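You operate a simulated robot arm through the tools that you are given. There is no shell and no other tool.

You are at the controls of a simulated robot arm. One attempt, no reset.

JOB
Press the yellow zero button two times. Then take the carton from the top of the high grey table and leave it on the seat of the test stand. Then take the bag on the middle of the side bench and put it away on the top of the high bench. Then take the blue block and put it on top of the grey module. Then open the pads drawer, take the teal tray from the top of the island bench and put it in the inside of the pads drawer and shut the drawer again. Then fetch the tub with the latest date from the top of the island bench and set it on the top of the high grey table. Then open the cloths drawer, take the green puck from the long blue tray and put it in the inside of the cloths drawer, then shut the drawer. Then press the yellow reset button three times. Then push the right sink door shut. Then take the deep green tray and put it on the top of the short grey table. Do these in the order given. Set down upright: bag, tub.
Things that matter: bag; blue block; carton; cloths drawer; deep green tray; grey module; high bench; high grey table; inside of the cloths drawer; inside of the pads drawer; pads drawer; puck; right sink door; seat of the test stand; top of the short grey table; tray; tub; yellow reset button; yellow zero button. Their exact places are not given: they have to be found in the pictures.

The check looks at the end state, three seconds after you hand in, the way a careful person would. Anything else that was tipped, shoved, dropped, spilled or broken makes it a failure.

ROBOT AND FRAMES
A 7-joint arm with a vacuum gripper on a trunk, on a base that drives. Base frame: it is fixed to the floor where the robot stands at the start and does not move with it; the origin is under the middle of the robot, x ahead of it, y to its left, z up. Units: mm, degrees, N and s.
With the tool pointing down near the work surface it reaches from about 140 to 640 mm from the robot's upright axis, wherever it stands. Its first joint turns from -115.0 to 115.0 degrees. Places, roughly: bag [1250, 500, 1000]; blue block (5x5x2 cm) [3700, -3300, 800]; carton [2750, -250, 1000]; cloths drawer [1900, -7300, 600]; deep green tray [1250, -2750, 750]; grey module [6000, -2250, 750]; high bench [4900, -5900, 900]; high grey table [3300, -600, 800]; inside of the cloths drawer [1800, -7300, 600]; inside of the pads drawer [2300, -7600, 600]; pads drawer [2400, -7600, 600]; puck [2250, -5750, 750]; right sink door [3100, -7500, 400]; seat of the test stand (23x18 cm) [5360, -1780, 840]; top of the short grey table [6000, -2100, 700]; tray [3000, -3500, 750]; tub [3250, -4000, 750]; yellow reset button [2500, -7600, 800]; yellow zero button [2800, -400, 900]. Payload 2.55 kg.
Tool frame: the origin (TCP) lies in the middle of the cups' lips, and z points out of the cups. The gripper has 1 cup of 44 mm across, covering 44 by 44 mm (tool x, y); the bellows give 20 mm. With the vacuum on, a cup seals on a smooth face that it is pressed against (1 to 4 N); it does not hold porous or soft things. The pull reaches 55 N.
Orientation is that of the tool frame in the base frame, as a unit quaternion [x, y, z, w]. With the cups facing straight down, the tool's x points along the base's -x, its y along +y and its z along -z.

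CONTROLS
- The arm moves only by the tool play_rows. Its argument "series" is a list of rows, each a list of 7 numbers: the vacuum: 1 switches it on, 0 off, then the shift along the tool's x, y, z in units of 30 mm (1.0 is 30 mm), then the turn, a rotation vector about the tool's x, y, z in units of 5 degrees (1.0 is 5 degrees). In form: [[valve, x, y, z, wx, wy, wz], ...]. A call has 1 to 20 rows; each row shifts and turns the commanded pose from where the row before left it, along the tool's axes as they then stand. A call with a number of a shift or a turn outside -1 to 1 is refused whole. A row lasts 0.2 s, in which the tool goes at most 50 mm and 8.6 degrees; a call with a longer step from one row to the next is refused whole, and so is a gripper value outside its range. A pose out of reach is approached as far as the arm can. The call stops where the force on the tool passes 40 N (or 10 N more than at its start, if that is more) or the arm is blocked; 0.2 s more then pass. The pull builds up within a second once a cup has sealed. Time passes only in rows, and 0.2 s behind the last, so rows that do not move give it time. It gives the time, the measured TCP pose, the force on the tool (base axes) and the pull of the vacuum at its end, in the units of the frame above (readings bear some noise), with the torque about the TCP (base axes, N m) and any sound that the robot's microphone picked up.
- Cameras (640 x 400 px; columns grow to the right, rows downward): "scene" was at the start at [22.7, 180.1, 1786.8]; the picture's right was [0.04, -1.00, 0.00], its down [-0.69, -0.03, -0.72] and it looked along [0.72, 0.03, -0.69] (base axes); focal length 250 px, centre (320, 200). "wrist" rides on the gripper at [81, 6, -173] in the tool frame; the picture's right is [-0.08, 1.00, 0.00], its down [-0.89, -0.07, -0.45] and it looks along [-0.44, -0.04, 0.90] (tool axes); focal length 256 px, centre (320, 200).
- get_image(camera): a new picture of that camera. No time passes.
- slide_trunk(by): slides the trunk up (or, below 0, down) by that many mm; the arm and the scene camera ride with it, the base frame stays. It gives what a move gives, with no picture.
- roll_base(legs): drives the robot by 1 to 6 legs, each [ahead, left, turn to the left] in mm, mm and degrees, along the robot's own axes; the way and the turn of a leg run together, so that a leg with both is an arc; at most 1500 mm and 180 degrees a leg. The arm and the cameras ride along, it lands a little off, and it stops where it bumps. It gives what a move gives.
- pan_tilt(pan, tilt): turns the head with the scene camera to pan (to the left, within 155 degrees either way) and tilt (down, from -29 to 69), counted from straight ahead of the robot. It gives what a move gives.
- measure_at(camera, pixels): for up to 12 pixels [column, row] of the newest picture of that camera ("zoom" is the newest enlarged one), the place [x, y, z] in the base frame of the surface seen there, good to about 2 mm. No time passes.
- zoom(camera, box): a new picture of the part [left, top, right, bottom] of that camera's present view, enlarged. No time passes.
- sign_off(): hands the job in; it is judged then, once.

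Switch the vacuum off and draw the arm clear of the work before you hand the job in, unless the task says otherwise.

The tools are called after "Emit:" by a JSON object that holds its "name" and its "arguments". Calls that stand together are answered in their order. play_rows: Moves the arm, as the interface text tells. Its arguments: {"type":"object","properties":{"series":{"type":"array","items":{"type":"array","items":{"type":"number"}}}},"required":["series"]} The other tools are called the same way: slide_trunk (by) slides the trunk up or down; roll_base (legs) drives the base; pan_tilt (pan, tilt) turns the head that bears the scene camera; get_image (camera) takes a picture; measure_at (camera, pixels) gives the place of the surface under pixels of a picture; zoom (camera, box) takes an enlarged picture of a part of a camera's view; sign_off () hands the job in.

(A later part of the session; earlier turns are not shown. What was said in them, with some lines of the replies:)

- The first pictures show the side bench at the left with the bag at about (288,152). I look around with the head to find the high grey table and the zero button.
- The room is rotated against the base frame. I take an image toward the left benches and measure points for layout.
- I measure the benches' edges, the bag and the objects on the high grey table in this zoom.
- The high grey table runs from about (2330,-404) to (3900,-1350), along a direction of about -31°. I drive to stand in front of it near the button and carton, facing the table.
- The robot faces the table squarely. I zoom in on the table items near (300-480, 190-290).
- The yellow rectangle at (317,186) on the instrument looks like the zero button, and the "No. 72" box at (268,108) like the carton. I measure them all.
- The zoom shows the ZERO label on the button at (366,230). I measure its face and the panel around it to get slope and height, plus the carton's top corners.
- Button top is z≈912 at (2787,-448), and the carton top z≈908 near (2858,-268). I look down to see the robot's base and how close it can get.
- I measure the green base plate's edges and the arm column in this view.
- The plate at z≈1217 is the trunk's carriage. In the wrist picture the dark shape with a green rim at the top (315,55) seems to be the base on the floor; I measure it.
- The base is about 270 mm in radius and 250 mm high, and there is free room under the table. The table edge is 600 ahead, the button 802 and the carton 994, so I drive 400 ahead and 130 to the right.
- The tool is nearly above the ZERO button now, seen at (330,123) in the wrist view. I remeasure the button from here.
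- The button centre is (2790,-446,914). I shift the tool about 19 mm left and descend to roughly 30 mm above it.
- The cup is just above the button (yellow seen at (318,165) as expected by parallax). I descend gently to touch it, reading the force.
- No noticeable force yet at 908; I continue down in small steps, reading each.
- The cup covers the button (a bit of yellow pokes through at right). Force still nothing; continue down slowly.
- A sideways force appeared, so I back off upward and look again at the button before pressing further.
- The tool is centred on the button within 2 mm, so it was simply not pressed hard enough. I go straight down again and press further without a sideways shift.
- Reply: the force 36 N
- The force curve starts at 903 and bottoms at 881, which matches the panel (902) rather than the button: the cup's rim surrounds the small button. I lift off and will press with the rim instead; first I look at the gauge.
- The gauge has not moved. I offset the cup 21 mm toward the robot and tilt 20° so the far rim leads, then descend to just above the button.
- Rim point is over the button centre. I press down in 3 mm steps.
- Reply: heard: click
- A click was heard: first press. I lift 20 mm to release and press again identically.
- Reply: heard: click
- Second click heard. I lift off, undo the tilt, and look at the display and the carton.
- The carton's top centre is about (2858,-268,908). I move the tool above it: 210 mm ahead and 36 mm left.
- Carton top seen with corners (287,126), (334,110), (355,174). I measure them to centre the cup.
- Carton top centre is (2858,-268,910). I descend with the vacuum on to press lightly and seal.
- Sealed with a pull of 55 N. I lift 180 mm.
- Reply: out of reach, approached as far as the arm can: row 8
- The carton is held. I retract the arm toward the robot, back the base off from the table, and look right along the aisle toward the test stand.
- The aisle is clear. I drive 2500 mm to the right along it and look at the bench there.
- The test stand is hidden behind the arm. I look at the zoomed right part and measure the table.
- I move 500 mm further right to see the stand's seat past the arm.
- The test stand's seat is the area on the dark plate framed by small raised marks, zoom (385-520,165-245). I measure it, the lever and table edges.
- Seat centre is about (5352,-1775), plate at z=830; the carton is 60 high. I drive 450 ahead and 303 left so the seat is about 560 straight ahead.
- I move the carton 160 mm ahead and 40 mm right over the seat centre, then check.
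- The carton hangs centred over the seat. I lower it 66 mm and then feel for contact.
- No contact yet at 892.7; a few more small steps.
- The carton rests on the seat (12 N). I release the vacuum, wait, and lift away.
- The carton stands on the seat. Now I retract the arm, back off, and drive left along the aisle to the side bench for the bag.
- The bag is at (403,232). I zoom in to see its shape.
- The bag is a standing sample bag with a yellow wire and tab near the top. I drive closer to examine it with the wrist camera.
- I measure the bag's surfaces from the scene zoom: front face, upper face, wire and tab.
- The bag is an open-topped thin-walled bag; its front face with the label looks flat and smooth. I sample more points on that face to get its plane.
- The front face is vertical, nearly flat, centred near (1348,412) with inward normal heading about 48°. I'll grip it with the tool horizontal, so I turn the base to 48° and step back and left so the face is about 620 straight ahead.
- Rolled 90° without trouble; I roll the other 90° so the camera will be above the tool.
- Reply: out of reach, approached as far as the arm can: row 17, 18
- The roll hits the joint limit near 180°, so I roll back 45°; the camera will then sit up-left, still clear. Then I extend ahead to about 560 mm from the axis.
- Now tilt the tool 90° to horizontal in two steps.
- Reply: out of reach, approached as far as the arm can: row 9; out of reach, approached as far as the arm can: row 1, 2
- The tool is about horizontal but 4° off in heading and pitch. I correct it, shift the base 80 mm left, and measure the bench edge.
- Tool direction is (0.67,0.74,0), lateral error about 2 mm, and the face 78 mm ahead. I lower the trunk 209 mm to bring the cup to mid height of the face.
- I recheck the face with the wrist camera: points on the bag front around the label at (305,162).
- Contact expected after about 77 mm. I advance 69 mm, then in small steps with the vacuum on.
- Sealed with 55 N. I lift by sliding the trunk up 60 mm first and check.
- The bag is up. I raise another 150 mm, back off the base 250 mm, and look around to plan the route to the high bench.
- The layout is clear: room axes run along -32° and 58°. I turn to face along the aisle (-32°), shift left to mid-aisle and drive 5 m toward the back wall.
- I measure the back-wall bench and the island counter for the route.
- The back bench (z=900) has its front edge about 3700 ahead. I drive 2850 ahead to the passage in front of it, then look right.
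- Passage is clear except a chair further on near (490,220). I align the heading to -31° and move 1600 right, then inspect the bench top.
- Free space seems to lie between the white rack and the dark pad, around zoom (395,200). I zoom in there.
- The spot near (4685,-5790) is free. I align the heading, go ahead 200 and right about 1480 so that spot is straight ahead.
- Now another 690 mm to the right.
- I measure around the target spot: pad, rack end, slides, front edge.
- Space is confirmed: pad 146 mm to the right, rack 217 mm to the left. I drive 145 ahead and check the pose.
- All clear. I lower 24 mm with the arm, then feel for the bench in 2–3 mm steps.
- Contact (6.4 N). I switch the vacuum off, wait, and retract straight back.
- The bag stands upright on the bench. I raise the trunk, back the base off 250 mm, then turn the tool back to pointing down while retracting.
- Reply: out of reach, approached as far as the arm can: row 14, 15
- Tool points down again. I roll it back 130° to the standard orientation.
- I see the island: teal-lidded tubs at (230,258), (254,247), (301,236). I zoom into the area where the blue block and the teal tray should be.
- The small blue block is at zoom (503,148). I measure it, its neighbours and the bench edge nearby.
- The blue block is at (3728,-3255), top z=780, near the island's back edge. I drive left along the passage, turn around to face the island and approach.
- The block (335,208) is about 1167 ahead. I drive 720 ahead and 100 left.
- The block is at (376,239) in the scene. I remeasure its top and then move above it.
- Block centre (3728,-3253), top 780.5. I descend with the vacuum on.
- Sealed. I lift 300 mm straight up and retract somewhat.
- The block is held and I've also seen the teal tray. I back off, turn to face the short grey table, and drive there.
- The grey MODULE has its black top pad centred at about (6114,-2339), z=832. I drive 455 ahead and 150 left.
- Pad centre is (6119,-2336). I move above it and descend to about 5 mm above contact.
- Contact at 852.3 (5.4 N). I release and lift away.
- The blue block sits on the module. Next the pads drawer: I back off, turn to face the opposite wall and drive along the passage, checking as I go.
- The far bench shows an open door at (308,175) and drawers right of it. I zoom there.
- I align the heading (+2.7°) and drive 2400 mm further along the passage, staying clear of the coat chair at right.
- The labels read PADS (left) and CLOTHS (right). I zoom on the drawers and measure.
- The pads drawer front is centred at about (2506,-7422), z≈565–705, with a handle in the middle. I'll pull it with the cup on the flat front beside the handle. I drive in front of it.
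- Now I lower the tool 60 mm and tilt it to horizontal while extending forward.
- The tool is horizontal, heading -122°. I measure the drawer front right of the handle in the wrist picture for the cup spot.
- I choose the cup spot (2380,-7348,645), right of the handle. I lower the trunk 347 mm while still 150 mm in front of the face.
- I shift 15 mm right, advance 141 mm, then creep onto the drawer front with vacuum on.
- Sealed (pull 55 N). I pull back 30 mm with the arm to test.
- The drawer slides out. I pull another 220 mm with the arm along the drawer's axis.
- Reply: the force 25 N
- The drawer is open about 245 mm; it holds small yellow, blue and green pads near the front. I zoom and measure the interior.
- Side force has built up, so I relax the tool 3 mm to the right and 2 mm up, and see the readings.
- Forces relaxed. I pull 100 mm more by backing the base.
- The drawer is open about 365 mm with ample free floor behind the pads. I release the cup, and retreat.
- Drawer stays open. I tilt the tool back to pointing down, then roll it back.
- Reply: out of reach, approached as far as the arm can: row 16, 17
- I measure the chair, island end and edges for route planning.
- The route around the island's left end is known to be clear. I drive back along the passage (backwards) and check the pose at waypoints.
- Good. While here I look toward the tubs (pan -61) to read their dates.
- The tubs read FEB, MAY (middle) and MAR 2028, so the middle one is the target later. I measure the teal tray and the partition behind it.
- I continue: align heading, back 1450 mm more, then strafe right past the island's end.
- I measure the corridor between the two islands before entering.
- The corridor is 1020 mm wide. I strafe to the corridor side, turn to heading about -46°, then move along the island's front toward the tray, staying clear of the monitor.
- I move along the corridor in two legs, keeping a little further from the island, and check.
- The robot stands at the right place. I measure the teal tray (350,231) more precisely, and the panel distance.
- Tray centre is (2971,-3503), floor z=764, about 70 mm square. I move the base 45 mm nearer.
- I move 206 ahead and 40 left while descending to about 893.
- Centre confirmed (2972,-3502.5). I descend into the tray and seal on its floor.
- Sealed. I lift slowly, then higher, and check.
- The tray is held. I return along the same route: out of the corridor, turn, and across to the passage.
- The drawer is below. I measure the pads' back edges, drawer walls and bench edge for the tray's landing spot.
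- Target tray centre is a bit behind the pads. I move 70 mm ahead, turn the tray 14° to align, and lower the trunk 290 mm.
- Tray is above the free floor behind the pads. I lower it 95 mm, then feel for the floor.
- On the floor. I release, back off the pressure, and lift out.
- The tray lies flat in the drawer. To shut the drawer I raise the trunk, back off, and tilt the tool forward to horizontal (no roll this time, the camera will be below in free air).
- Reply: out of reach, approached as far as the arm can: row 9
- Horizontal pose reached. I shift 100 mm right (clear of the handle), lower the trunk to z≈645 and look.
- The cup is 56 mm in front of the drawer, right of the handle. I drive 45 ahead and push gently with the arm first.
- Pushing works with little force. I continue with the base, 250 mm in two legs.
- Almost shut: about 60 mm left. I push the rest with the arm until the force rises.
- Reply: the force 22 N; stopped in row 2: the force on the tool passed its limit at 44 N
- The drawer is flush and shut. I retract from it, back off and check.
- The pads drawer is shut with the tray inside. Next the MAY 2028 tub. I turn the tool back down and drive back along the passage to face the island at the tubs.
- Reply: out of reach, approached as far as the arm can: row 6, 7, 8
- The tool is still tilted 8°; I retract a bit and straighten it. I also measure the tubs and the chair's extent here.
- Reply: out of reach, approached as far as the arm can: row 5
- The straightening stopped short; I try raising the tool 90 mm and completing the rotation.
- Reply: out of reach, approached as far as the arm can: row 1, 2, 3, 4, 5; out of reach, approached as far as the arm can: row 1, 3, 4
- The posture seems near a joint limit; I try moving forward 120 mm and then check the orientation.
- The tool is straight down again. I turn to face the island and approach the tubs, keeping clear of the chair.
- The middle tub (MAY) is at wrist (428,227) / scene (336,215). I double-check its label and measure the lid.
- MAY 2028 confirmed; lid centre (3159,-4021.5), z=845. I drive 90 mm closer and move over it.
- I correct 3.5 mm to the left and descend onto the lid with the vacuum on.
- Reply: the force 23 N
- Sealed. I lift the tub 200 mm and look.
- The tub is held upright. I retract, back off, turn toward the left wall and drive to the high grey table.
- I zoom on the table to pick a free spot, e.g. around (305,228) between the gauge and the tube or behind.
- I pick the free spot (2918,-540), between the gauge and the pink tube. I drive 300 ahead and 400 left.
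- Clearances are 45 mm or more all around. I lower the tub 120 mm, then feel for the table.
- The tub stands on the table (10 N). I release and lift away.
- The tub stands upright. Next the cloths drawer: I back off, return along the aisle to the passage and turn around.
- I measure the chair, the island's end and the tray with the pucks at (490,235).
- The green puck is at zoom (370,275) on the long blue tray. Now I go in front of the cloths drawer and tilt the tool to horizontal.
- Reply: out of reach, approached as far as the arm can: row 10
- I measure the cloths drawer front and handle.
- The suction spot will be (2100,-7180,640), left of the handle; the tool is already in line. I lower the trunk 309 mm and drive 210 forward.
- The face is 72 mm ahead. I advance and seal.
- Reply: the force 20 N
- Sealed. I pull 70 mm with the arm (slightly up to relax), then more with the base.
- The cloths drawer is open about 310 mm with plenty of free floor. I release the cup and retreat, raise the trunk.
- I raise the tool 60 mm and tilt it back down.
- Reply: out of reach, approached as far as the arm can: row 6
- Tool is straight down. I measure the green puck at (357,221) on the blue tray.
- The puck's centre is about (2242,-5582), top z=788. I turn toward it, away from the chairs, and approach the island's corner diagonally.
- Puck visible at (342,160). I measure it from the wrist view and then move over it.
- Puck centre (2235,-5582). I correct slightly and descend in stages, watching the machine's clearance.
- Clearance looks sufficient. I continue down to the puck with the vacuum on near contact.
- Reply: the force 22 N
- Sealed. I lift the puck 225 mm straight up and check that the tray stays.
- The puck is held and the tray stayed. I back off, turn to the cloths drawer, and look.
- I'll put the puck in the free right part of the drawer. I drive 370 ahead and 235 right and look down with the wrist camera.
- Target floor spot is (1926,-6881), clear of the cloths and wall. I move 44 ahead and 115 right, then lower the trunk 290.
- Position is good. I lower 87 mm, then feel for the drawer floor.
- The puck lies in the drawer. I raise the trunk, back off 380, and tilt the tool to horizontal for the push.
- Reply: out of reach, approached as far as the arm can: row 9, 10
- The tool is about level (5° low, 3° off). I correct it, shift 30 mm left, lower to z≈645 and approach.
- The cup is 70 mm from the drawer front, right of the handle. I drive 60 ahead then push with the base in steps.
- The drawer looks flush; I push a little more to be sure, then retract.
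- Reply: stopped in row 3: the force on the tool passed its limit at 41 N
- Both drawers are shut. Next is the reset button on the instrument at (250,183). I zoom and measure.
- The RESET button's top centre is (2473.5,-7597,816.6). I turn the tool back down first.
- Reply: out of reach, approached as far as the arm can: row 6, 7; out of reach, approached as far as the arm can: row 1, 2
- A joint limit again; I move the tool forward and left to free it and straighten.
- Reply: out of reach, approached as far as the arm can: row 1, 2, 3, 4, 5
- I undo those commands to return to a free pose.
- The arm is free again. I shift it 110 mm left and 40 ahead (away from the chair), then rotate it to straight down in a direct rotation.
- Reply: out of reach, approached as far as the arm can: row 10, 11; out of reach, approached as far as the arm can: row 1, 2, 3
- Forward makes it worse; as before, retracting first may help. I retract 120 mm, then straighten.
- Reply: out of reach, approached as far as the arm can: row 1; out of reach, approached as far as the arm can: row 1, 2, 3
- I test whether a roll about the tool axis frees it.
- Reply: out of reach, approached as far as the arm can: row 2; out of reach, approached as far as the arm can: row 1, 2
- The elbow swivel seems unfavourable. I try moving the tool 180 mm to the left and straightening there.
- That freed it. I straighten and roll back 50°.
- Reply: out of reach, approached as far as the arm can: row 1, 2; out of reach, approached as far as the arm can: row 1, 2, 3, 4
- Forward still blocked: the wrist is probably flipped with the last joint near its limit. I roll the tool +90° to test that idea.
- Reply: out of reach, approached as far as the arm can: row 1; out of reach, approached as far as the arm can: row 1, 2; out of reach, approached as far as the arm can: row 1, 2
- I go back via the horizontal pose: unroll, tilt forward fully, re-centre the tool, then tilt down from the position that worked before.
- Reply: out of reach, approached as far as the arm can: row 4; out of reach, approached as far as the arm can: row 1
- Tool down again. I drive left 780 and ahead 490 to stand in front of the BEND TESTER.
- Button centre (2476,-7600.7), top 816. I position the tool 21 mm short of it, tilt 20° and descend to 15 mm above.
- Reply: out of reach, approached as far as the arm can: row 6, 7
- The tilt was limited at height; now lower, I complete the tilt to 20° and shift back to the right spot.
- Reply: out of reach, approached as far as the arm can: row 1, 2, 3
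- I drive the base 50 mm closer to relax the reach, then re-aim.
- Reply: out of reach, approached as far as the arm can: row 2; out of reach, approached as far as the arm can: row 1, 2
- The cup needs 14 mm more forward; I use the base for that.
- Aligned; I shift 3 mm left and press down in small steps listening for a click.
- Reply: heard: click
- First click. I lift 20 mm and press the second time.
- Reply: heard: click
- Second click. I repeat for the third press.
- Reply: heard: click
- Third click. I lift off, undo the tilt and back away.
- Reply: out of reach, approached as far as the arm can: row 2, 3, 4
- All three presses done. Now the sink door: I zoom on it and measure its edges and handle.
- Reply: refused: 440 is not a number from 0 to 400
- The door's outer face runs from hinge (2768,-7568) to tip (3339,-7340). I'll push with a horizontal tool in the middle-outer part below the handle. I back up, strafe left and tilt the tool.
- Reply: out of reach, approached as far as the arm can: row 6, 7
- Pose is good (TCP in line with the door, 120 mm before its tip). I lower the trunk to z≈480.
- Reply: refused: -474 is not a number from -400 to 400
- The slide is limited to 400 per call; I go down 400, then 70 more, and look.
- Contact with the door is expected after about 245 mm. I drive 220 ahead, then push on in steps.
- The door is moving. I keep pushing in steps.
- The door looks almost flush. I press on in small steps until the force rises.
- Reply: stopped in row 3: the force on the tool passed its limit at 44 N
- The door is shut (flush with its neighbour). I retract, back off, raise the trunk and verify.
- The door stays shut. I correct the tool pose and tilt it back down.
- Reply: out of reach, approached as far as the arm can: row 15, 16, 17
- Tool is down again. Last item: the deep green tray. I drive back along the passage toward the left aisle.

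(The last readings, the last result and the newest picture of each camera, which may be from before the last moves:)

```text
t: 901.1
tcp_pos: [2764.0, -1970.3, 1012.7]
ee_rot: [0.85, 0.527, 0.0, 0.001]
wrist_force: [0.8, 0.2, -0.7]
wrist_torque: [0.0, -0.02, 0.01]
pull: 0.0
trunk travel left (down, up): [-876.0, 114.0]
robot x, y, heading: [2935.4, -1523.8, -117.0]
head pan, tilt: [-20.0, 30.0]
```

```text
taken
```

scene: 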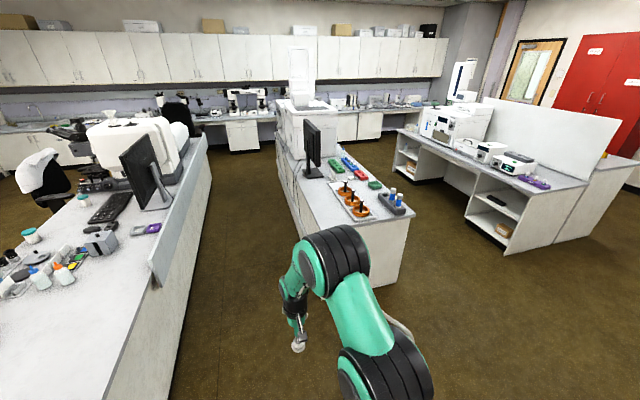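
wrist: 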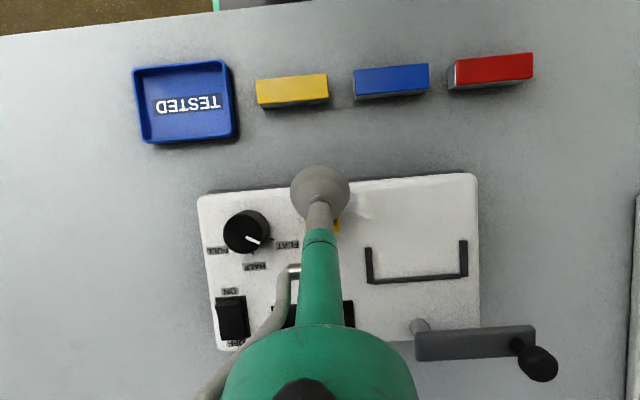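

The near island shows green, blue, red and green trays around (355,170). I zoom in to identify the deep green one.

Emit:
{"name": "zoom", "arguments": {"camera": "scene", "box": [300, 140, 420, 225]}}

Emit:
{"name": "measure_at", "arguments": {"camera": "zoom", "pixels": [[190, 125], [390, 235], [265, 150], [300, 165], [180, 110], [400, 238], [350, 300], [500, 330], [590, 340], [560, 385], [225, 330], [490, 250]]}}

```text
4.71 times, centred on (360, 182) of scene
```

zoom: 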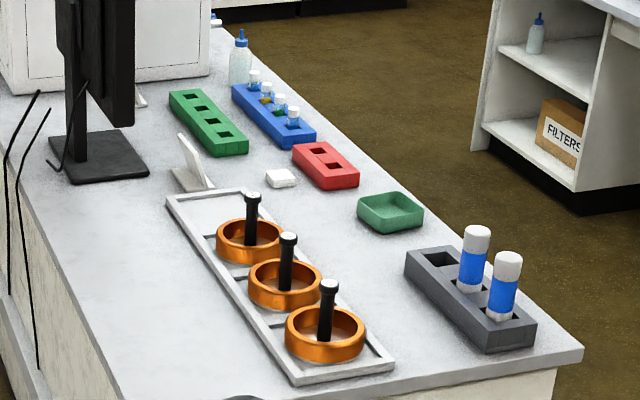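

```text
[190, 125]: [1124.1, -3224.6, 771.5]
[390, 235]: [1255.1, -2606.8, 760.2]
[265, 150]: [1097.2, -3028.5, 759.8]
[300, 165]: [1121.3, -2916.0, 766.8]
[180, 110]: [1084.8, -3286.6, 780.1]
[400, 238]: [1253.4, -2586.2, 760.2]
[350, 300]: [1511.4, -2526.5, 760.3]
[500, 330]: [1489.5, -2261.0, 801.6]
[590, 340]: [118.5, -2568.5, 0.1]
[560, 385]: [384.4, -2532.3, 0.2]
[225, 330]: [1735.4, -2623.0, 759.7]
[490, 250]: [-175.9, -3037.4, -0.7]
```

The deep green tray is at zoom (390,212). I measure it and the bench across the gap.

Emit:
{"name": "measure_at", "arguments": {"camera": "zoom", "pixels": [[390, 215], [365, 205], [420, 208], [388, 228], [385, 198], [395, 205], [575, 350]]}}

Emit:
{"name": "measure_at", "arguments": {"camera": "scene", "pixels": [[503, 255], [470, 220], [400, 180], [555, 240], [410, 275], [375, 285], [530, 210], [395, 165]]}}

```text
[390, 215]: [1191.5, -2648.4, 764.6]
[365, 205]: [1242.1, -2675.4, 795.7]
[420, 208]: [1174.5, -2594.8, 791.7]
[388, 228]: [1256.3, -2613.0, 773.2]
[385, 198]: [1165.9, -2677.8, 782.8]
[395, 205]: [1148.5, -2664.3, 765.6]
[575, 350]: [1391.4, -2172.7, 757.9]
```

```text
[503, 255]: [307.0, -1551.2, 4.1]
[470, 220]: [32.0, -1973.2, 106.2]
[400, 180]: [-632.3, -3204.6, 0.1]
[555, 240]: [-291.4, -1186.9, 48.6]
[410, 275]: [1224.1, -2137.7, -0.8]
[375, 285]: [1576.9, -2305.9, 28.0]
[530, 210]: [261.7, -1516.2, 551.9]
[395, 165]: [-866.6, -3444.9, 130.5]
```

The tray is near the island's -u edge. I turn to face +u, back off to the near side and strafe down to it.

Emit:
{"name": "roll_base", "arguments": {"legs": [[0, 0, 86], [-1420, 0, 0]]}}

```text
t: 911.8
tcp_pos: [2161.2, -982.3, 1012.9]
ee_rot: [0.267, 0.964, 0.001, 0.001]
wrist_force: [-0.7, 0.3, -0.6]
wrist_torque: [0.02, 0.05, 0.01]
pull: 0.0
trunk travel left (down, up): [-876.0, 114.0]
robot x, y, heading: [1727.2, -779.7, -31.8]
head pan, tilt: [-20.0, 30.0]
```

Emit:
{"name": "roll_base", "arguments": {"legs": [[0, -900, 0.5]]}}

Emit:
{"name": "roll_base", "arguments": {"legs": [[0, -900, 0]]}}

Emit:
{"name": "pan_tilt", "arguments": {"pan": 5, "tilt": 50}}

Emit:
{"name": "get_image", "arguments": {"camera": "scene"}}

Emit:
{"name": "get_image", "arguments": {"camera": "wrist"}}

```text
t: 916.5
tcp_pos: [1693.6, -1744.8, 1011.4]
ee_rot: [0.263, 0.965, 0.001, 0.001]
wrist_force: [0.2, -0.4, 0.0]
wrist_torque: [0.04, 0.02, 0.03]
pull: 0.1
trunk travel left (down, up): [-876.0, 114.0]
robot x, y, heading: [1257.0, -1544.2, -31.2]
head pan, tilt: [-20.0, 30.0]
```

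```text
t: 921.3
tcp_pos: [1230.7, -2516.9, 1012.7]
ee_rot: [0.26, 0.966, 0.0, 0.002]
wrist_force: [0.0, -0.7, 0.6]
wrist_torque: [0.02, 0.02, -0.02]
pull: 0.1
trunk travel left (down, up): [-876.0, 114.0]
robot x, y, heading: [795.0, -2318.9, -30.8]
head pan, tilt: [-20.0, 30.0]
```

```text
t: 922.1
tcp_pos: [1230.2, -2516.7, 1011.9]
ee_rot: [0.26, 0.966, 0.001, 0.001]
wrist_force: [-0.2, -0.5, 0.6]
wrist_torque: [0.0, 0.01, 0.02]
pull: 0.1
trunk travel left (down, up): [-876.0, 114.0]
robot x, y, heading: [790.7, -2319.0, -31.2]
head pan, tilt: [5.0, 50.0]
```

```text
taken
```

scene: 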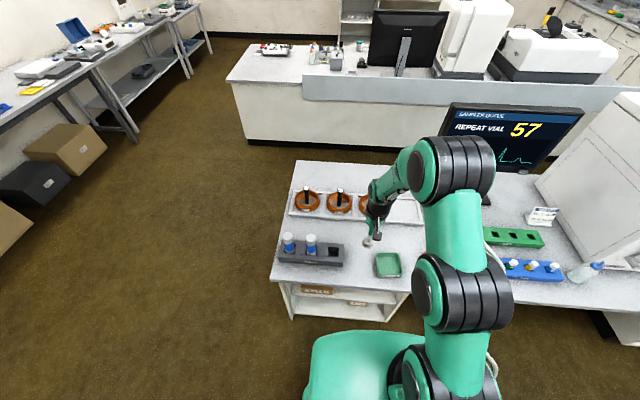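

```text
taken
```

wrist: 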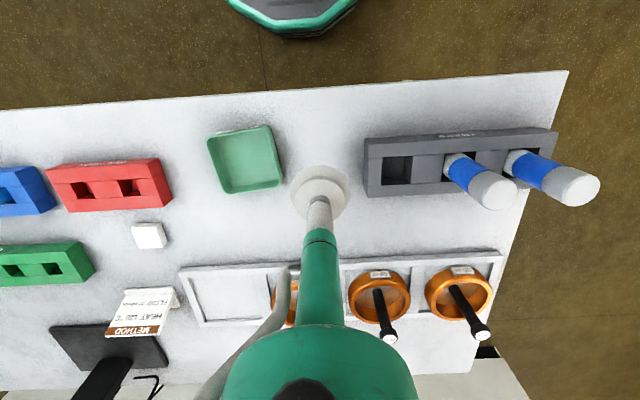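

The deep green tray is at (245,160) in the wrist view. I measure rim and floor.

Emit:
{"name": "measure_at", "arguments": {"camera": "wrist", "pixels": [[209, 139], [270, 127], [282, 183], [224, 192], [245, 160], [230, 150], [262, 150], [235, 175], [265, 175]]}}

Emit:
{"name": "zoom", "arguments": {"camera": "wrist", "box": [190, 110, 300, 205]}}

```text
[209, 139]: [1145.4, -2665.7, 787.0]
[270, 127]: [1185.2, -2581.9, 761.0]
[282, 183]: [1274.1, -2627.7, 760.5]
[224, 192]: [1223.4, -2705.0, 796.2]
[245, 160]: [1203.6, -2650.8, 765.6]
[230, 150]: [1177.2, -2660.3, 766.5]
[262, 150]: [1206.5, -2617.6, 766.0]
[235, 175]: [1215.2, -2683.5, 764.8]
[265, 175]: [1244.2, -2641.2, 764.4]
```

```text
4.21 times, centred on (245, 158) of wrist
```

zoom: 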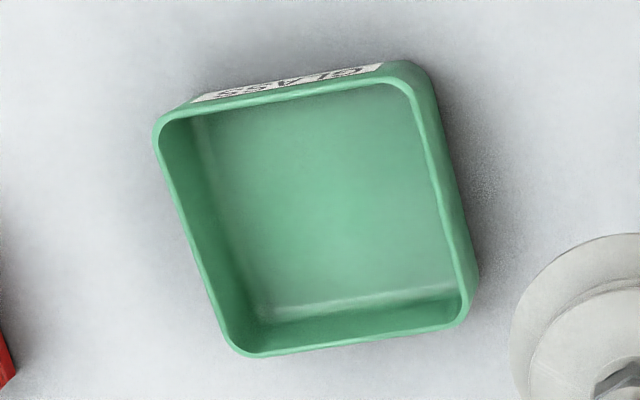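

Emit:
{"name": "measure_at", "arguments": {"camera": "zoom", "pixels": [[162, 135], [403, 90], [462, 315], [242, 348], [205, 120], [410, 130], [445, 280], [270, 310], [320, 210]]}}

```text
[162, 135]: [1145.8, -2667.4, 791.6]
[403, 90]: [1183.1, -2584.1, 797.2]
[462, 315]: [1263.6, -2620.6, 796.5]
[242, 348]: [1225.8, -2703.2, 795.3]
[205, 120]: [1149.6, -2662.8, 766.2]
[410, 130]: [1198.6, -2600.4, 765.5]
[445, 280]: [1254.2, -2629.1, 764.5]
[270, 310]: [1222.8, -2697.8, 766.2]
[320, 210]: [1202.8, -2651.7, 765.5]
```

Tray centre (1204.6,-2643.8), floor 765.5, about 90 mm square. I move over it and descend part way.

Emit:
{"name": "play_rows", "arguments": {"series": [[0, -0.276, -0.82, 0, 0, 0, 0], [0, -0.276, -0.82, 0, 0, 0, 0], [0, -0.276, -0.82, 0, 0, 0, 0], [0, -0.276, -0.82, 0, 0, 0, 0], [0, -0.276, -0.82, 0, 0, 0, 0], [0, 0, 0, 1, 0, 0, 0], [0, 0, 0, 1, 0, 0, 0], [0, 0, 0, 1, 0, 0, 0], [0, 0, 0, 1, 0, 0, 0], [0, 0, 0, 1, 0, 0, 0], [0, 0, 0, 0, 0, 0, 0], [0, 0, 0, 0, 0, 0, 0]]}}

Emit:
{"name": "get_image", "arguments": {"camera": "wrist"}}

```text
t: 924.8
tcp_pos: [1204.1, -2644.6, 863.6]
ee_rot: [0.259, 0.966, 0.0, 0.001]
wrist_force: [0.3, -0.5, 0.2]
wrist_torque: [0.01, 0.02, 0.05]
pull: 0.1
trunk travel left (down, up): [-876.0, 114.0]
robot x, y, heading: [793.1, -2319.1, -30.7]
head pan, tilt: [5.0, 50.0]
```

```text
taken
```

wrist: 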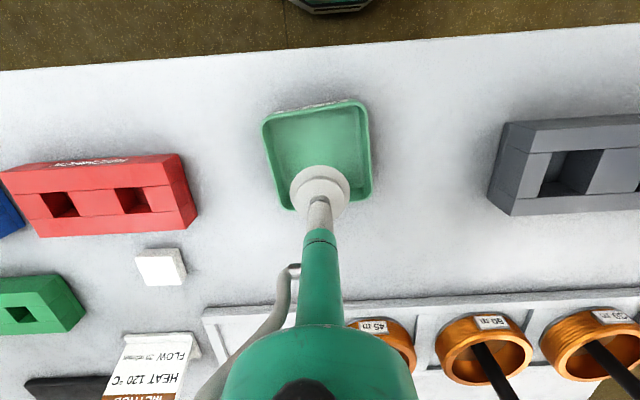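

Aligned over the tray. I descend the remaining 98 mm with the vacuum on at the end.

Emit:
{"name": "play_rows", "arguments": {"series": [[0, 0, 0, 1, 0, 0, 0], [0, 0, 0, 1, 0, 0, 0], [0, 0, 0, 0.7, 0, 0, 0], [1, 0, 0, 0.4, 0, 0, 0], [1, 0, 0, 0.2, 0, 0, 0], [1, 0, 0, 0.15, 0, 0, 0], [1, 0, 0, 0, 0, 0, 0], [1, 0, 0, 0, 0, 0, 0], [1, 0, 0, 0, 0, 0, 0], [1, 0, 0, 0, 0, 0, 0]]}}

```text
t: 927.0
tcp_pos: [1204.1, -2641.1, 760.2]
ee_rot: [0.259, 0.966, 0.0, 0.002]
wrist_force: [-9.1, 4.2, 17.5]
wrist_torque: [-0.03, 0.08, 0.0]
pull: 54.9
trunk travel left (down, up): [-876.0, 114.0]
robot x, y, heading: [795.7, -2316.8, -30.5]
head pan, tilt: [5.0, 50.0]
```

Sealed. I lift 250 mm and retract slightly.

Emit:
{"name": "play_rows", "arguments": {"series": [[1, 0, 0, -0.2, 0, 0, 0], [1, 0, 0, -0.4, 0, 0, 0], [1, 0, 0, -0.8, 0, 0, 0], [1, 0, 0, -1, 0, 0, 0], [1, 0, 0, -1, 0, 0, 0], [1, 0, 0, -1, 0, 0, 0], [1, 0, 0, -1, 0, 0, 0], [1, 0, 0, -1, 0, 0, 0], [1, 0, 0, -1, 0, 0, 0], [1, 0, 0, -1, 0, 0, 0], [1, 0.8, 0.6, -0.5, 0, 0, 0], [1, 0.8, 0.6, 0, 0, 0, 0], [1, 0.3, 0.6, 0, 0, 0, 0], [1, 0, 0, 0, 0, 0, 0]]}}

Emit:
{"name": "get_image", "arguments": {"camera": "wrist"}}

Emit:
{"name": "get_image", "arguments": {"camera": "scene"}}

```text
t: 930.0
tcp_pos: [1180.2, -2567.5, 1026.6]
ee_rot: [0.26, 0.966, 0.001, 0.001]
wrist_force: [0.3, -0.4, -1.1]
wrist_torque: [-0.01, 0.0, 0.02]
pull: 55.2
trunk travel left (down, up): [-876.0, 114.0]
robot x, y, heading: [793.5, -2320.7, -30.7]
head pan, tilt: [5.0, 50.0]
```

```text
taken
```

wrist: 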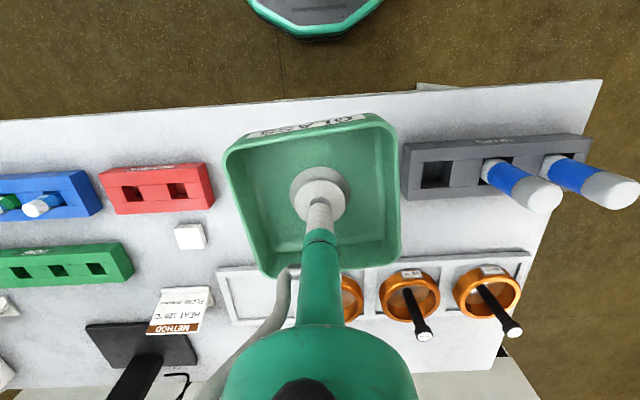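

```text
taken
```

scene: 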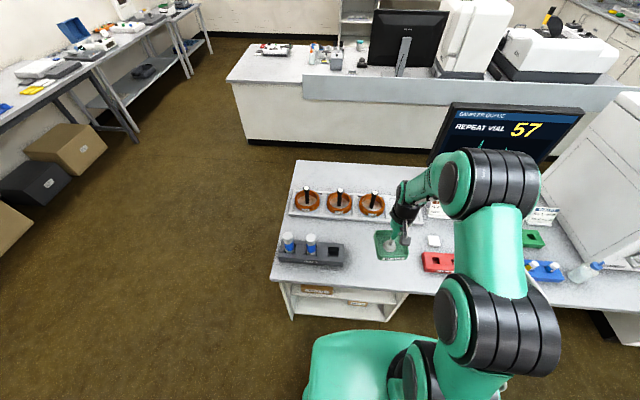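

The tray is held. I strafe back to the aisle, turn to face the left wall, and drive along to the short grey table.

Emit:
{"name": "roll_base", "arguments": {"legs": [[0, 940, 0], [0, 940, 0]]}}

Emit:
{"name": "roll_base", "arguments": {"legs": [[0, 0, 89.5]]}}

```text
t: 939.4
tcp_pos: [2131.9, -929.8, 1027.0]
ee_rot: [0.25, 0.968, 0.001, 0.002]
wrist_force: [0.1, -0.1, -1.0]
wrist_torque: [0.0, 0.03, 0.0]
pull: 54.9
trunk travel left (down, up): [-876.0, 114.0]
robot x, y, heading: [1741.5, -688.1, -29.6]
head pan, tilt: [5.0, 50.0]
```

```text
t: 943.6
tcp_pos: [1991.0, -304.6, 1026.5]
ee_rot: [-0.496, 0.869, 0.001, 0.001]
wrist_force: [0.5, -1.1, -0.5]
wrist_torque: [0.01, 0.04, -0.01]
pull: 54.9
trunk travel left (down, up): [-876.0, 114.0]
robot x, y, heading: [1736.3, -690.9, 58.9]
head pan, tilt: [5.0, 50.0]
```

Emit:
{"name": "roll_base", "arguments": {"legs": [[0, -1450, 0], [0, -1450, 0]]}}

```text
t: 957.3
tcp_pos: [4448.9, -1743.5, 1026.1]
ee_rot: [-0.497, 0.868, 0.001, 0.0]
wrist_force: [0.4, 0.2, -1.0]
wrist_torque: [-0.01, -0.04, 0.02]
pull: 54.5
trunk travel left (down, up): [-876.0, 114.0]
robot x, y, heading: [4196.8, -2130.7, 59.1]
head pan, tilt: [5.0, 50.0]
```

Emit:
{"name": "roll_base", "arguments": {"legs": [[0, -1400, 0]]}}

Emit:
{"name": "pan_tilt", "arguments": {"pan": 5, "tilt": 45}}

Emit:
{"name": "get_image", "arguments": {"camera": "scene"}}

Emit:
{"name": "zoom", "arguments": {"camera": "scene", "box": [270, 175, 470, 300]}}

```text
t: 964.5
tcp_pos: [5677.3, -2480.6, 1027.7]
ee_rot: [-0.498, 0.867, 0.001, 0.001]
wrist_force: [-0.1, -0.3, -1.6]
wrist_torque: [0.04, 0.0, 0.0]
pull: 54.8
trunk travel left (down, up): [-876.0, 114.0]
robot x, y, heading: [5429.0, -2869.1, 59.4]
head pan, tilt: [5.0, 50.0]
```

```text
t: 965.1
tcp_pos: [5678.1, -2480.5, 1026.5]
ee_rot: [-0.499, 0.867, 0.0, 0.0]
wrist_force: [0.0, 0.0, -2.4]
wrist_torque: [0.02, -0.01, -0.01]
pull: 56.0
trunk travel left (down, up): [-876.0, 114.0]
robot x, y, heading: [5429.2, -2870.7, 59.4]
head pan, tilt: [5.0, 45.0]
```

```text
taken
```

scene: 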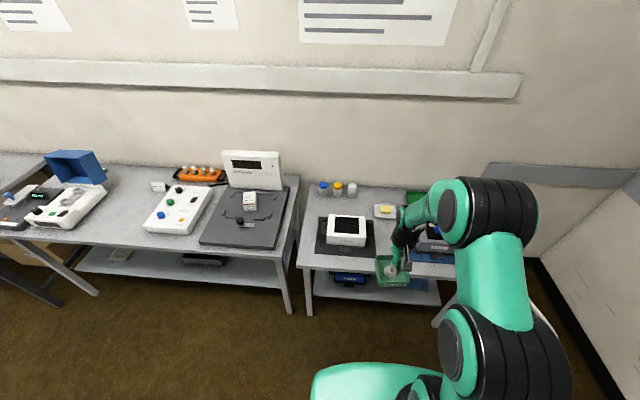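

```text
3.20 times, centred on (370, 238) of scene
```

zoom: 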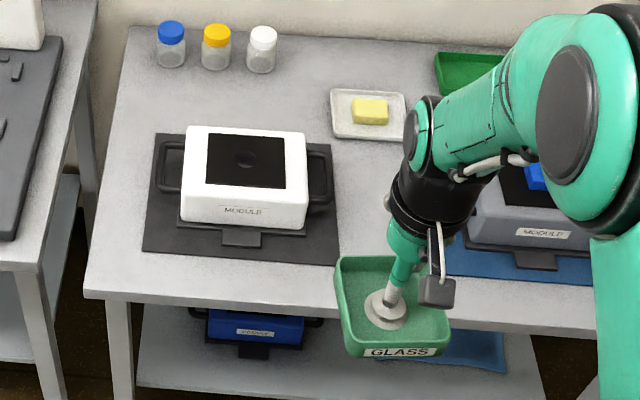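

I measure the free areas: between the two mats, behind the white module, and obstacles.

Emit:
{"name": "measure_at", "arguments": {"camera": "zoom", "pixels": [[332, 150], [338, 262], [452, 272], [338, 138], [400, 140], [330, 95], [210, 290], [445, 310], [262, 70], [175, 65], [300, 110], [160, 138]]}}

```text
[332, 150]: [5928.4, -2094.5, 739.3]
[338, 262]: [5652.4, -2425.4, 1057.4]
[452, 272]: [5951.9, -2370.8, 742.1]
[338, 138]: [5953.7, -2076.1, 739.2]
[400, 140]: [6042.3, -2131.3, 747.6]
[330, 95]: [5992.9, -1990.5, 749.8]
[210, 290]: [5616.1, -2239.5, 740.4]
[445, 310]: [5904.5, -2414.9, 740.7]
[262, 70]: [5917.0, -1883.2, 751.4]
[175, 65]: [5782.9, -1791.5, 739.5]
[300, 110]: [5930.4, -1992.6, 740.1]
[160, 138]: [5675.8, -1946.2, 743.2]
```

There is a 160 mm gap between the two mats; target centre is (5927,-2261). I drive 260 ahead and 95 right.

Emit:
{"name": "roll_base", "arguments": {"legs": [[0, -95, -0.4], [260, 0, 0]]}}

Emit:
{"name": "get_image", "arguments": {"camera": "wrist"}}

Emit:
{"name": "get_image", "arguments": {"camera": "scene"}}

```text
t: 967.7
tcp_pos: [5894.1, -2311.0, 1025.9]
ee_rot: [-0.497, 0.868, 0.001, 0.0]
wrist_force: [0.1, -0.7, -1.3]
wrist_torque: [0.0, 0.01, 0.04]
pull: 54.8
trunk travel left (down, up): [-876.0, 114.0]
robot x, y, heading: [5643.6, -2698.0, 59.2]
head pan, tilt: [5.0, 45.0]
```

```text
taken
```

wrist: 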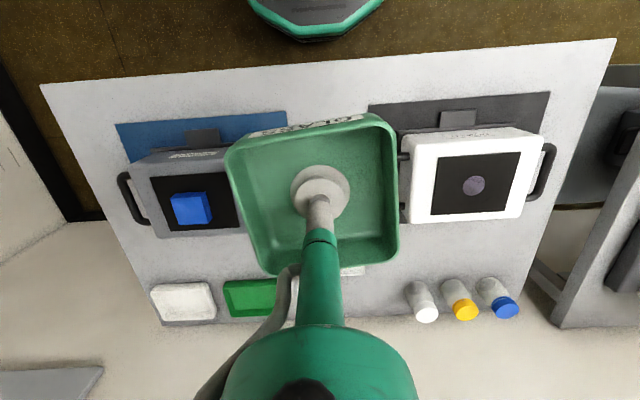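

```text
taken
```

scene: 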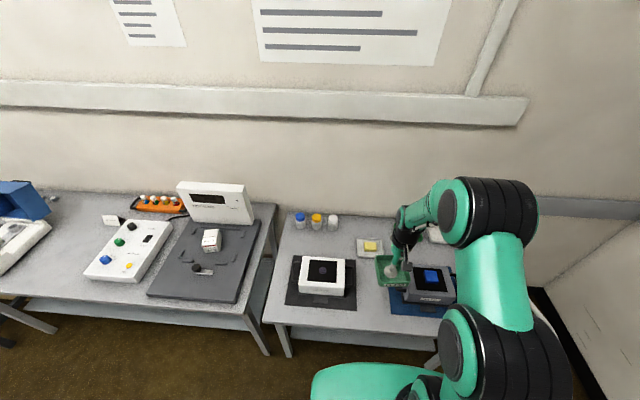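

Emit:
{"name": "measure_at", "arguments": {"camera": "wrist", "pixels": [[286, 113], [369, 107], [328, 100], [400, 200], [240, 245], [403, 160], [243, 160], [352, 270], [300, 75]]}}

```text
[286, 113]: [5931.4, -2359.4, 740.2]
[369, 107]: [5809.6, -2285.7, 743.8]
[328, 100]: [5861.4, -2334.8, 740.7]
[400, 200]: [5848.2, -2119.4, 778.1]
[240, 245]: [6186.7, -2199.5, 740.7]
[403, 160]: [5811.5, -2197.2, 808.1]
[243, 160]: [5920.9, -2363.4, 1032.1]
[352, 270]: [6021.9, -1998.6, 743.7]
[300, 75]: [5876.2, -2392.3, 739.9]
```

Gap centre at u=6229 leaves about 25 mm each side. I move the tray over the spot, align its yaw by 7°, and descend part way.

Emit:
{"name": "play_rows", "arguments": {"series": [[1, -0.73, 0.12, 0, 0, 0, 0.47], [1, -0.73, 0.13, 0, 0, 0, 0.47], [1, -0.72, 0.13, 0, 0, 0, 0.46], [1, 0, 0, 1, 0, 0, 0], [1, 0, 0, 1, 0, 0, 0], [1, 0, 0, 1, 0, 0, 0], [1, 0, 0, 1, 0, 0, 0], [1, 0, 0, 0.7, 0, 0, 0], [1, 0, 0, 0, 0, 0, 0], [1, 0, 0, 0, 0, 0, 0]]}}

Emit:
{"name": "get_image", "arguments": {"camera": "wrist"}}

Emit:
{"name": "zoom", "arguments": {"camera": "scene", "box": [270, 200, 470, 325]}}

```text
t: 969.9
tcp_pos: [5916.9, -2250.1, 883.3]
ee_rot: [-0.443, 0.896, 0.001, 0.001]
wrist_force: [0.6, 1.4, -2.0]
wrist_torque: [-0.02, -0.01, 0.04]
pull: 55.0
trunk travel left (down, up): [-876.0, 114.0]
robot x, y, heading: [5644.0, -2699.0, 58.8]
head pan, tilt: [5.0, 45.0]
```

```text
taken
```

wrist: 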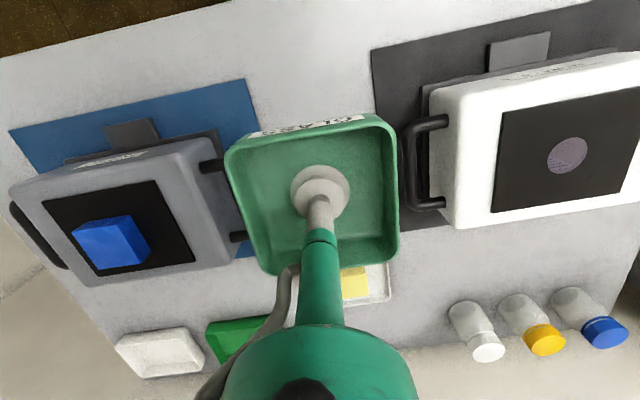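

```text
3.20 times, centred on (370, 262) of scene
```

zoom: 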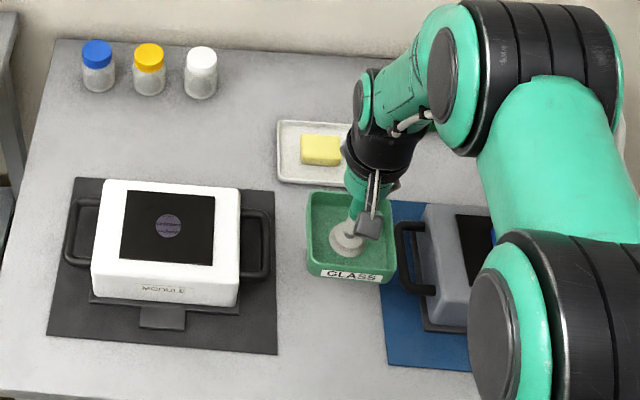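

I measure the grey module's left handle and the mat edges to verify clearance.

Emit:
{"name": "measure_at", "arguments": {"camera": "zoom", "pixels": [[398, 232], [402, 270], [398, 285], [388, 330], [275, 300], [270, 240], [330, 180], [310, 300], [330, 330], [393, 210]]}}

Emit:
{"name": "measure_at", "arguments": {"camera": "wrist", "pixels": [[238, 240], [215, 168], [405, 160], [415, 205], [258, 110], [375, 90], [255, 255], [390, 255], [228, 150], [398, 200]]}}

```text
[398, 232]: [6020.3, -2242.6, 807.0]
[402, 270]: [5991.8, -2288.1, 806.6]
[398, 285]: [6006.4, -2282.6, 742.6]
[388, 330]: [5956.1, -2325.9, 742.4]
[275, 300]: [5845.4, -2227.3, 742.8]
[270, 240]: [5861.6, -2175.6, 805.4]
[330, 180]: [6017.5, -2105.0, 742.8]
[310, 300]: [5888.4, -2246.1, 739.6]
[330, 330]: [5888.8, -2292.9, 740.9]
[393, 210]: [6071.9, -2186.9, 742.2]
```

```text
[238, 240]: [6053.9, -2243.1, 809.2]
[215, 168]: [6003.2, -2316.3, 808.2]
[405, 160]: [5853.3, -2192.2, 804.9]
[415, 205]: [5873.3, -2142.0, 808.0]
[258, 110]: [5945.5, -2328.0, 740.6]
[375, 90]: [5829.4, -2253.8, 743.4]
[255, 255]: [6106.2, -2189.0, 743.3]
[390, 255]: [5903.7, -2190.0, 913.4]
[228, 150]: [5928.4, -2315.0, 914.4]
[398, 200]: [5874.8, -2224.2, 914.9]
```

Tray spans u 6182–6275, midway between the handles (6147 and 6312). I lower it.

Emit:
{"name": "play_rows", "arguments": {"series": [[1, 0, 0, 1, 0, 0, 0], [1, 0, 0, 1, 0, 0, 0], [1, 0, 0, 1, 0, 0, 0], [1, 0, 0, 0.8, 0, 0, 0], [1, 0, 0, 0.4, 0, 0, 0], [1, 0, 0, 0, 0, 0, 0], [1, 0, 0, 0, 0, 0, 0]]}}

Emit:
{"name": "play_rows", "arguments": {"series": [[1, 0, 0, 0.1, 0, 0, 0], [1, 0, 0, 0.07, 0, 0, 0], [1, 0, 0, 0, 0, 0, 0]]}}

```text
t: 971.5
tcp_pos: [5921.4, -2250.3, 758.8]
ee_rot: [-0.444, 0.896, 0.001, 0.0]
wrist_force: [-0.5, 0.4, -0.4]
wrist_torque: [0.01, 0.0, 0.01]
pull: 54.8
trunk travel left (down, up): [-876.0, 114.0]
robot x, y, heading: [5642.7, -2698.2, 58.9]
head pan, tilt: [5.0, 45.0]
```

```text
t: 972.3
tcp_pos: [5920.0, -2248.9, 753.5]
ee_rot: [-0.443, 0.897, 0.002, 0.002]
wrist_force: [-0.4, 0.0, -1.7]
wrist_torque: [0.03, 0.03, -0.01]
pull: 54.5
trunk travel left (down, up): [-876.0, 114.0]
robot x, y, heading: [5643.9, -2700.0, 59.0]
head pan, tilt: [5.0, 45.0]
```

Emit:
{"name": "play_rows", "arguments": {"series": [[1, 0, 0, 0.1, 0, 0, 0], [1, 0, 0, 0.07, 0, 0, 0], [1, 0, 0, 0, 0, 0, 0]]}}

Emit:
{"name": "play_rows", "arguments": {"series": [[1, 0, 0, 0.07, 0, 0, 0], [1, 0, 0, 0, 0, 0, 0]]}}

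Emit:
{"name": "play_rows", "arguments": {"series": [[1, 0, 0, 0.07, 0, 0, 0], [1, 0, 0, 0, 0, 0, 0]]}}

```text
t: 973.1
tcp_pos: [5916.4, -2252.8, 745.4]
ee_rot: [-0.442, 0.897, -0.002, -0.003]
wrist_force: [-2.0, -1.6, -22.7]
wrist_torque: [0.18, 0.24, 0.09]
pull: 54.6
trunk travel left (down, up): [-876.0, 114.0]
robot x, y, heading: [5645.3, -2699.6, 59.0]
head pan, tilt: [5.0, 45.0]
```

```text
t: 973.7
tcp_pos: [5918.8, -2249.2, 746.6]
ee_rot: [-0.442, 0.897, 0.0, -0.001]
wrist_force: [-0.7, -4.7, -14.1]
wrist_torque: [0.0, -0.03, -0.01]
pull: 54.3
trunk travel left (down, up): [-876.0, 114.0]
robot x, y, heading: [5647.2, -2695.7, 59.0]
head pan, tilt: [5.0, 45.0]
```

```text
t: 974.3
tcp_pos: [5919.3, -2249.1, 745.1]
ee_rot: [-0.443, 0.897, 0.002, 0.001]
wrist_force: [-1.5, -7.3, -0.9]
wrist_torque: [-0.17, 0.05, -0.05]
pull: 55.0
trunk travel left (down, up): [-876.0, 114.0]
robot x, y, heading: [5643.2, -2697.9, 59.1]
head pan, tilt: [5.0, 45.0]
```

Emit:
{"name": "play_rows", "arguments": {"series": [[1, 0, 0, 0.05, 0, 0, 0], [1, 0, 0, 0, 0, 0, 0]]}}

Emit:
{"name": "play_rows", "arguments": {"series": [[1, 0, 0, 0.04, 0, 0, 0], [1, 0, 0, 0, 0, 0, 0]]}}

```text
t: 974.9
tcp_pos: [5919.8, -2249.8, 744.4]
ee_rot: [-0.444, 0.896, 0.002, 0.002]
wrist_force: [-4.2, -8.7, 13.2]
wrist_torque: [-0.19, 0.12, -0.03]
pull: 55.0
trunk travel left (down, up): [-876.0, 114.0]
robot x, y, heading: [5643.3, -2695.4, 59.1]
head pan, tilt: [5.0, 45.0]
```

```text
t: 975.5
tcp_pos: [5919.8, -2248.7, 742.7]
ee_rot: [-0.443, 0.897, 0.002, 0.002]
wrist_force: [-3.2, -6.7, 16.9]
wrist_torque: [-0.21, 0.09, 0.03]
pull: 55.2
trunk travel left (down, up): [-876.0, 114.0]
robot x, y, heading: [5642.6, -2696.8, 59.1]
head pan, tilt: [5.0, 45.0]
```

The tray rests on the table. I release, wait, lift away and look.

Emit:
{"name": "play_rows", "arguments": {"series": [[0, 0, 0, -0.1, 0, 0, 0], [0, 0, 0, 0, 0, 0, 0], [0, 0, 0, 0, 0, 0, 0], [0, 0, 0, 0, 0, 0, 0], [0, 0, 0, 0, 0, 0, 0], [0, 0, 0, 0, 0, 0, 0], [0, 0, 0, -0.1, 0, 0, 0], [0, 0, 0, -0.3, 0, 0, 0], [0, 0, 0, -1, 0, 0, 0], [0, 0, 0, -1, 0, 0, 0], [0, 0, 0, -1, 0, 0, 0], [0, 0, 0, -1, 0, 0, 0], [0, 0, 0, -1, 0, 0, 0], [0, 0, 0, -1, 0, 0, 0], [0, 0, 0, -1, 0, 0, 0], [0, 0, 0, -1, 0, 0, 0], [0, 0, 0, 0, 0, 0, 0]]}}

Emit:
{"name": "get_image", "arguments": {"camera": "wrist"}}

Emit:
{"name": "zoom", "arguments": {"camera": "scene", "box": [270, 200, 470, 325]}}

```text
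t: 979.1
tcp_pos: [5915.9, -2250.3, 996.0]
ee_rot: [-0.443, 0.896, 0.001, 0.001]
wrist_force: [-0.9, 0.9, 0.5]
wrist_torque: [-0.03, 0.01, 0.02]
pull: 0.0
trunk travel left (down, up): [-876.0, 114.0]
robot x, y, heading: [5646.5, -2699.2, 58.8]
head pan, tilt: [5.0, 45.0]
```

```text
taken
```

wrist: 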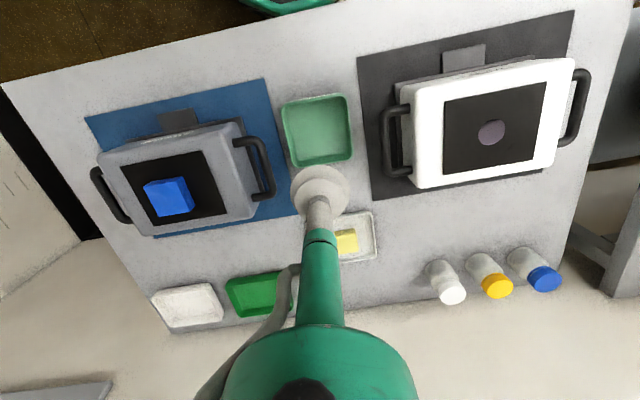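

```text
3.20 times, centred on (370, 262) of scene
```

zoom: 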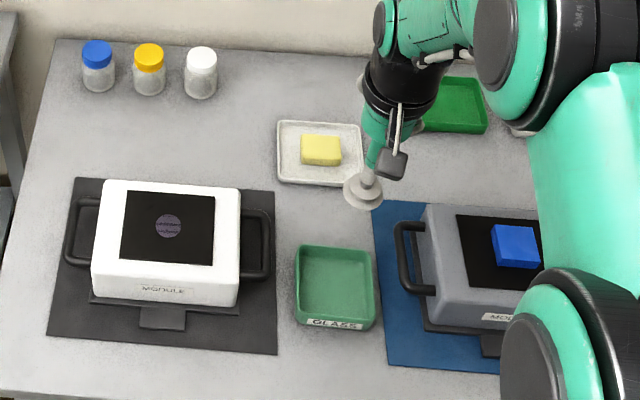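

The deep green tray sits between the modules, and the blue block still lies on the grey module. I draw the arm clear, back off and take a final look at the earlier placements.

Emit:
{"name": "play_rows", "arguments": {"series": [[0, 1, 0, -0.3, 0, 0, 0], [0, 1, 0, -0.3, 0, 0, 0], [0, 1, 0, -0.3, 0, 0, 0], [0, 0, 0, 0, 0, 0, 0]]}}

Emit:
{"name": "roll_base", "arguments": {"legs": [[-350, 0, 0], [0, 0, -40]]}}

Emit:
{"name": "pan_tilt", "arguments": {"pan": -120, "tilt": 25}}

Emit:
{"name": "get_image", "arguments": {"camera": "scene"}}

Emit:
{"name": "zoom", "arguments": {"camera": "scene", "box": [220, 130, 420, 255]}}

Emit:
{"name": "pan_tilt", "arguments": {"pan": 75, "tilt": 35}}

Emit:
{"name": "get_image", "arguments": {"camera": "scene"}}

```text
t: 980.1
tcp_pos: [5861.8, -2319.7, 1023.3]
ee_rot: [-0.442, 0.897, 0.001, 0.0]
wrist_force: [-0.5, 0.0, -0.9]
wrist_torque: [0.01, 0.04, 0.0]
pull: 0.1
trunk travel left (down, up): [-876.0, 114.0]
robot x, y, heading: [5644.3, -2697.6, 58.8]
head pan, tilt: [5.0, 45.0]
```

```text
t: 984.3
tcp_pos: [5869.8, -2845.3, 1023.4]
ee_rot: [-0.119, 0.993, 0.0, 0.002]
wrist_force: [0.5, 0.1, 0.2]
wrist_torque: [0.01, -0.03, 0.02]
pull: 0.1
trunk travel left (down, up): [-876.0, 114.0]
robot x, y, heading: [5465.2, -3000.4, 19.7]
head pan, tilt: [5.0, 45.0]
```

```text
t: 986.3
tcp_pos: [5869.2, -2845.8, 1022.7]
ee_rot: [-0.119, 0.993, 0.001, 0.001]
wrist_force: [1.1, -0.4, -0.2]
wrist_torque: [0.0, 0.02, -0.01]
pull: 0.1
trunk travel left (down, up): [-876.0, 114.0]
robot x, y, heading: [5466.0, -3000.7, 20.2]
head pan, tilt: [-120.0, 25.0]
```

```text
taken
```

scene: 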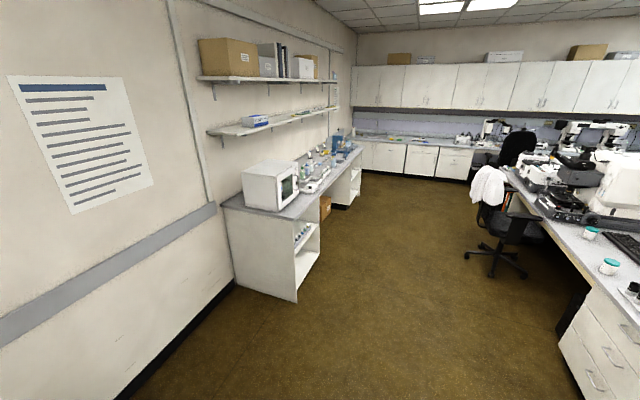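

```text
3.20 times, centred on (320, 192) of scene
```

zoom: 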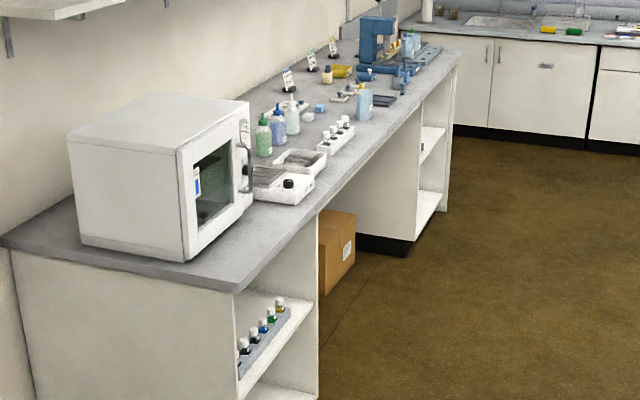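

```text
t: 989.2
tcp_pos: [5870.2, -2845.7, 1022.0]
ee_rot: [-0.118, 0.993, 0.001, 0.001]
wrist_force: [-1.0, 0.6, 0.1]
wrist_torque: [0.03, 0.0, 0.0]
pull: 0.0
trunk travel left (down, up): [-876.0, 114.0]
robot x, y, heading: [5462.8, -3002.8, 20.2]
head pan, tilt: [75.0, 35.0]
```

```text
taken
```

scene: 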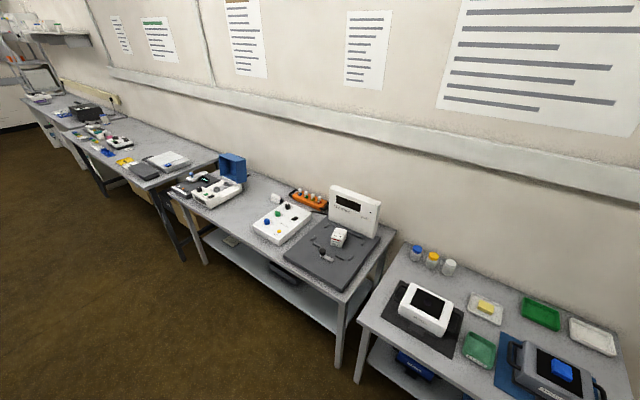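

All placements look right: the carton is on the seat, the bag stands on the high bench, the block is on the module, the tray is on the short table, and the doors and drawers are shut. The vacuum is off and the arm is clear, so I hand in the job.

Emit:
{"name": "sign_off", "arguments": {}}

```text
The job is handed in.
```

I did all the steps in the order given and handed the job in; the result of the check isn't known yet. While working I saw no sign that anything else was knocked or moved.

- **Zero button:** I pressed it two times, with two clicks heard. My first attempts pushed the cup down around the small button and gave no click, so I pressed with the cup's rim instead.
- **Carton:** it is on the seat of the test stand.
- **Bag:** it stands upright on the top of the high bench.
- **Blue block:** it is on top of the grey module.
- **Teal tray:** it lies flat in the pads drawer, behind the pads, and the drawer is shut.
- **Tub:** the three tubs on the island bench read FEB, MAY and MAR 2028. I moved the MAY 2028 one to the high grey table, where it stands upright.
- **Green puck:** it is in the cloths drawer, and the drawer is shut.
- **Reset button:** I pressed it three times, with three clicks heard.
- **Right sink door:** it is pushed shut, flush with its neighbour.
- **Deep green tray:** it is on the short grey table, between the two modules.

The vacuum is off and the arm is clear of the work. In the final camera look I could see the carton, bag, block, green tray and sink door in place. The tub and the two drawer contents I checked only when I placed them.
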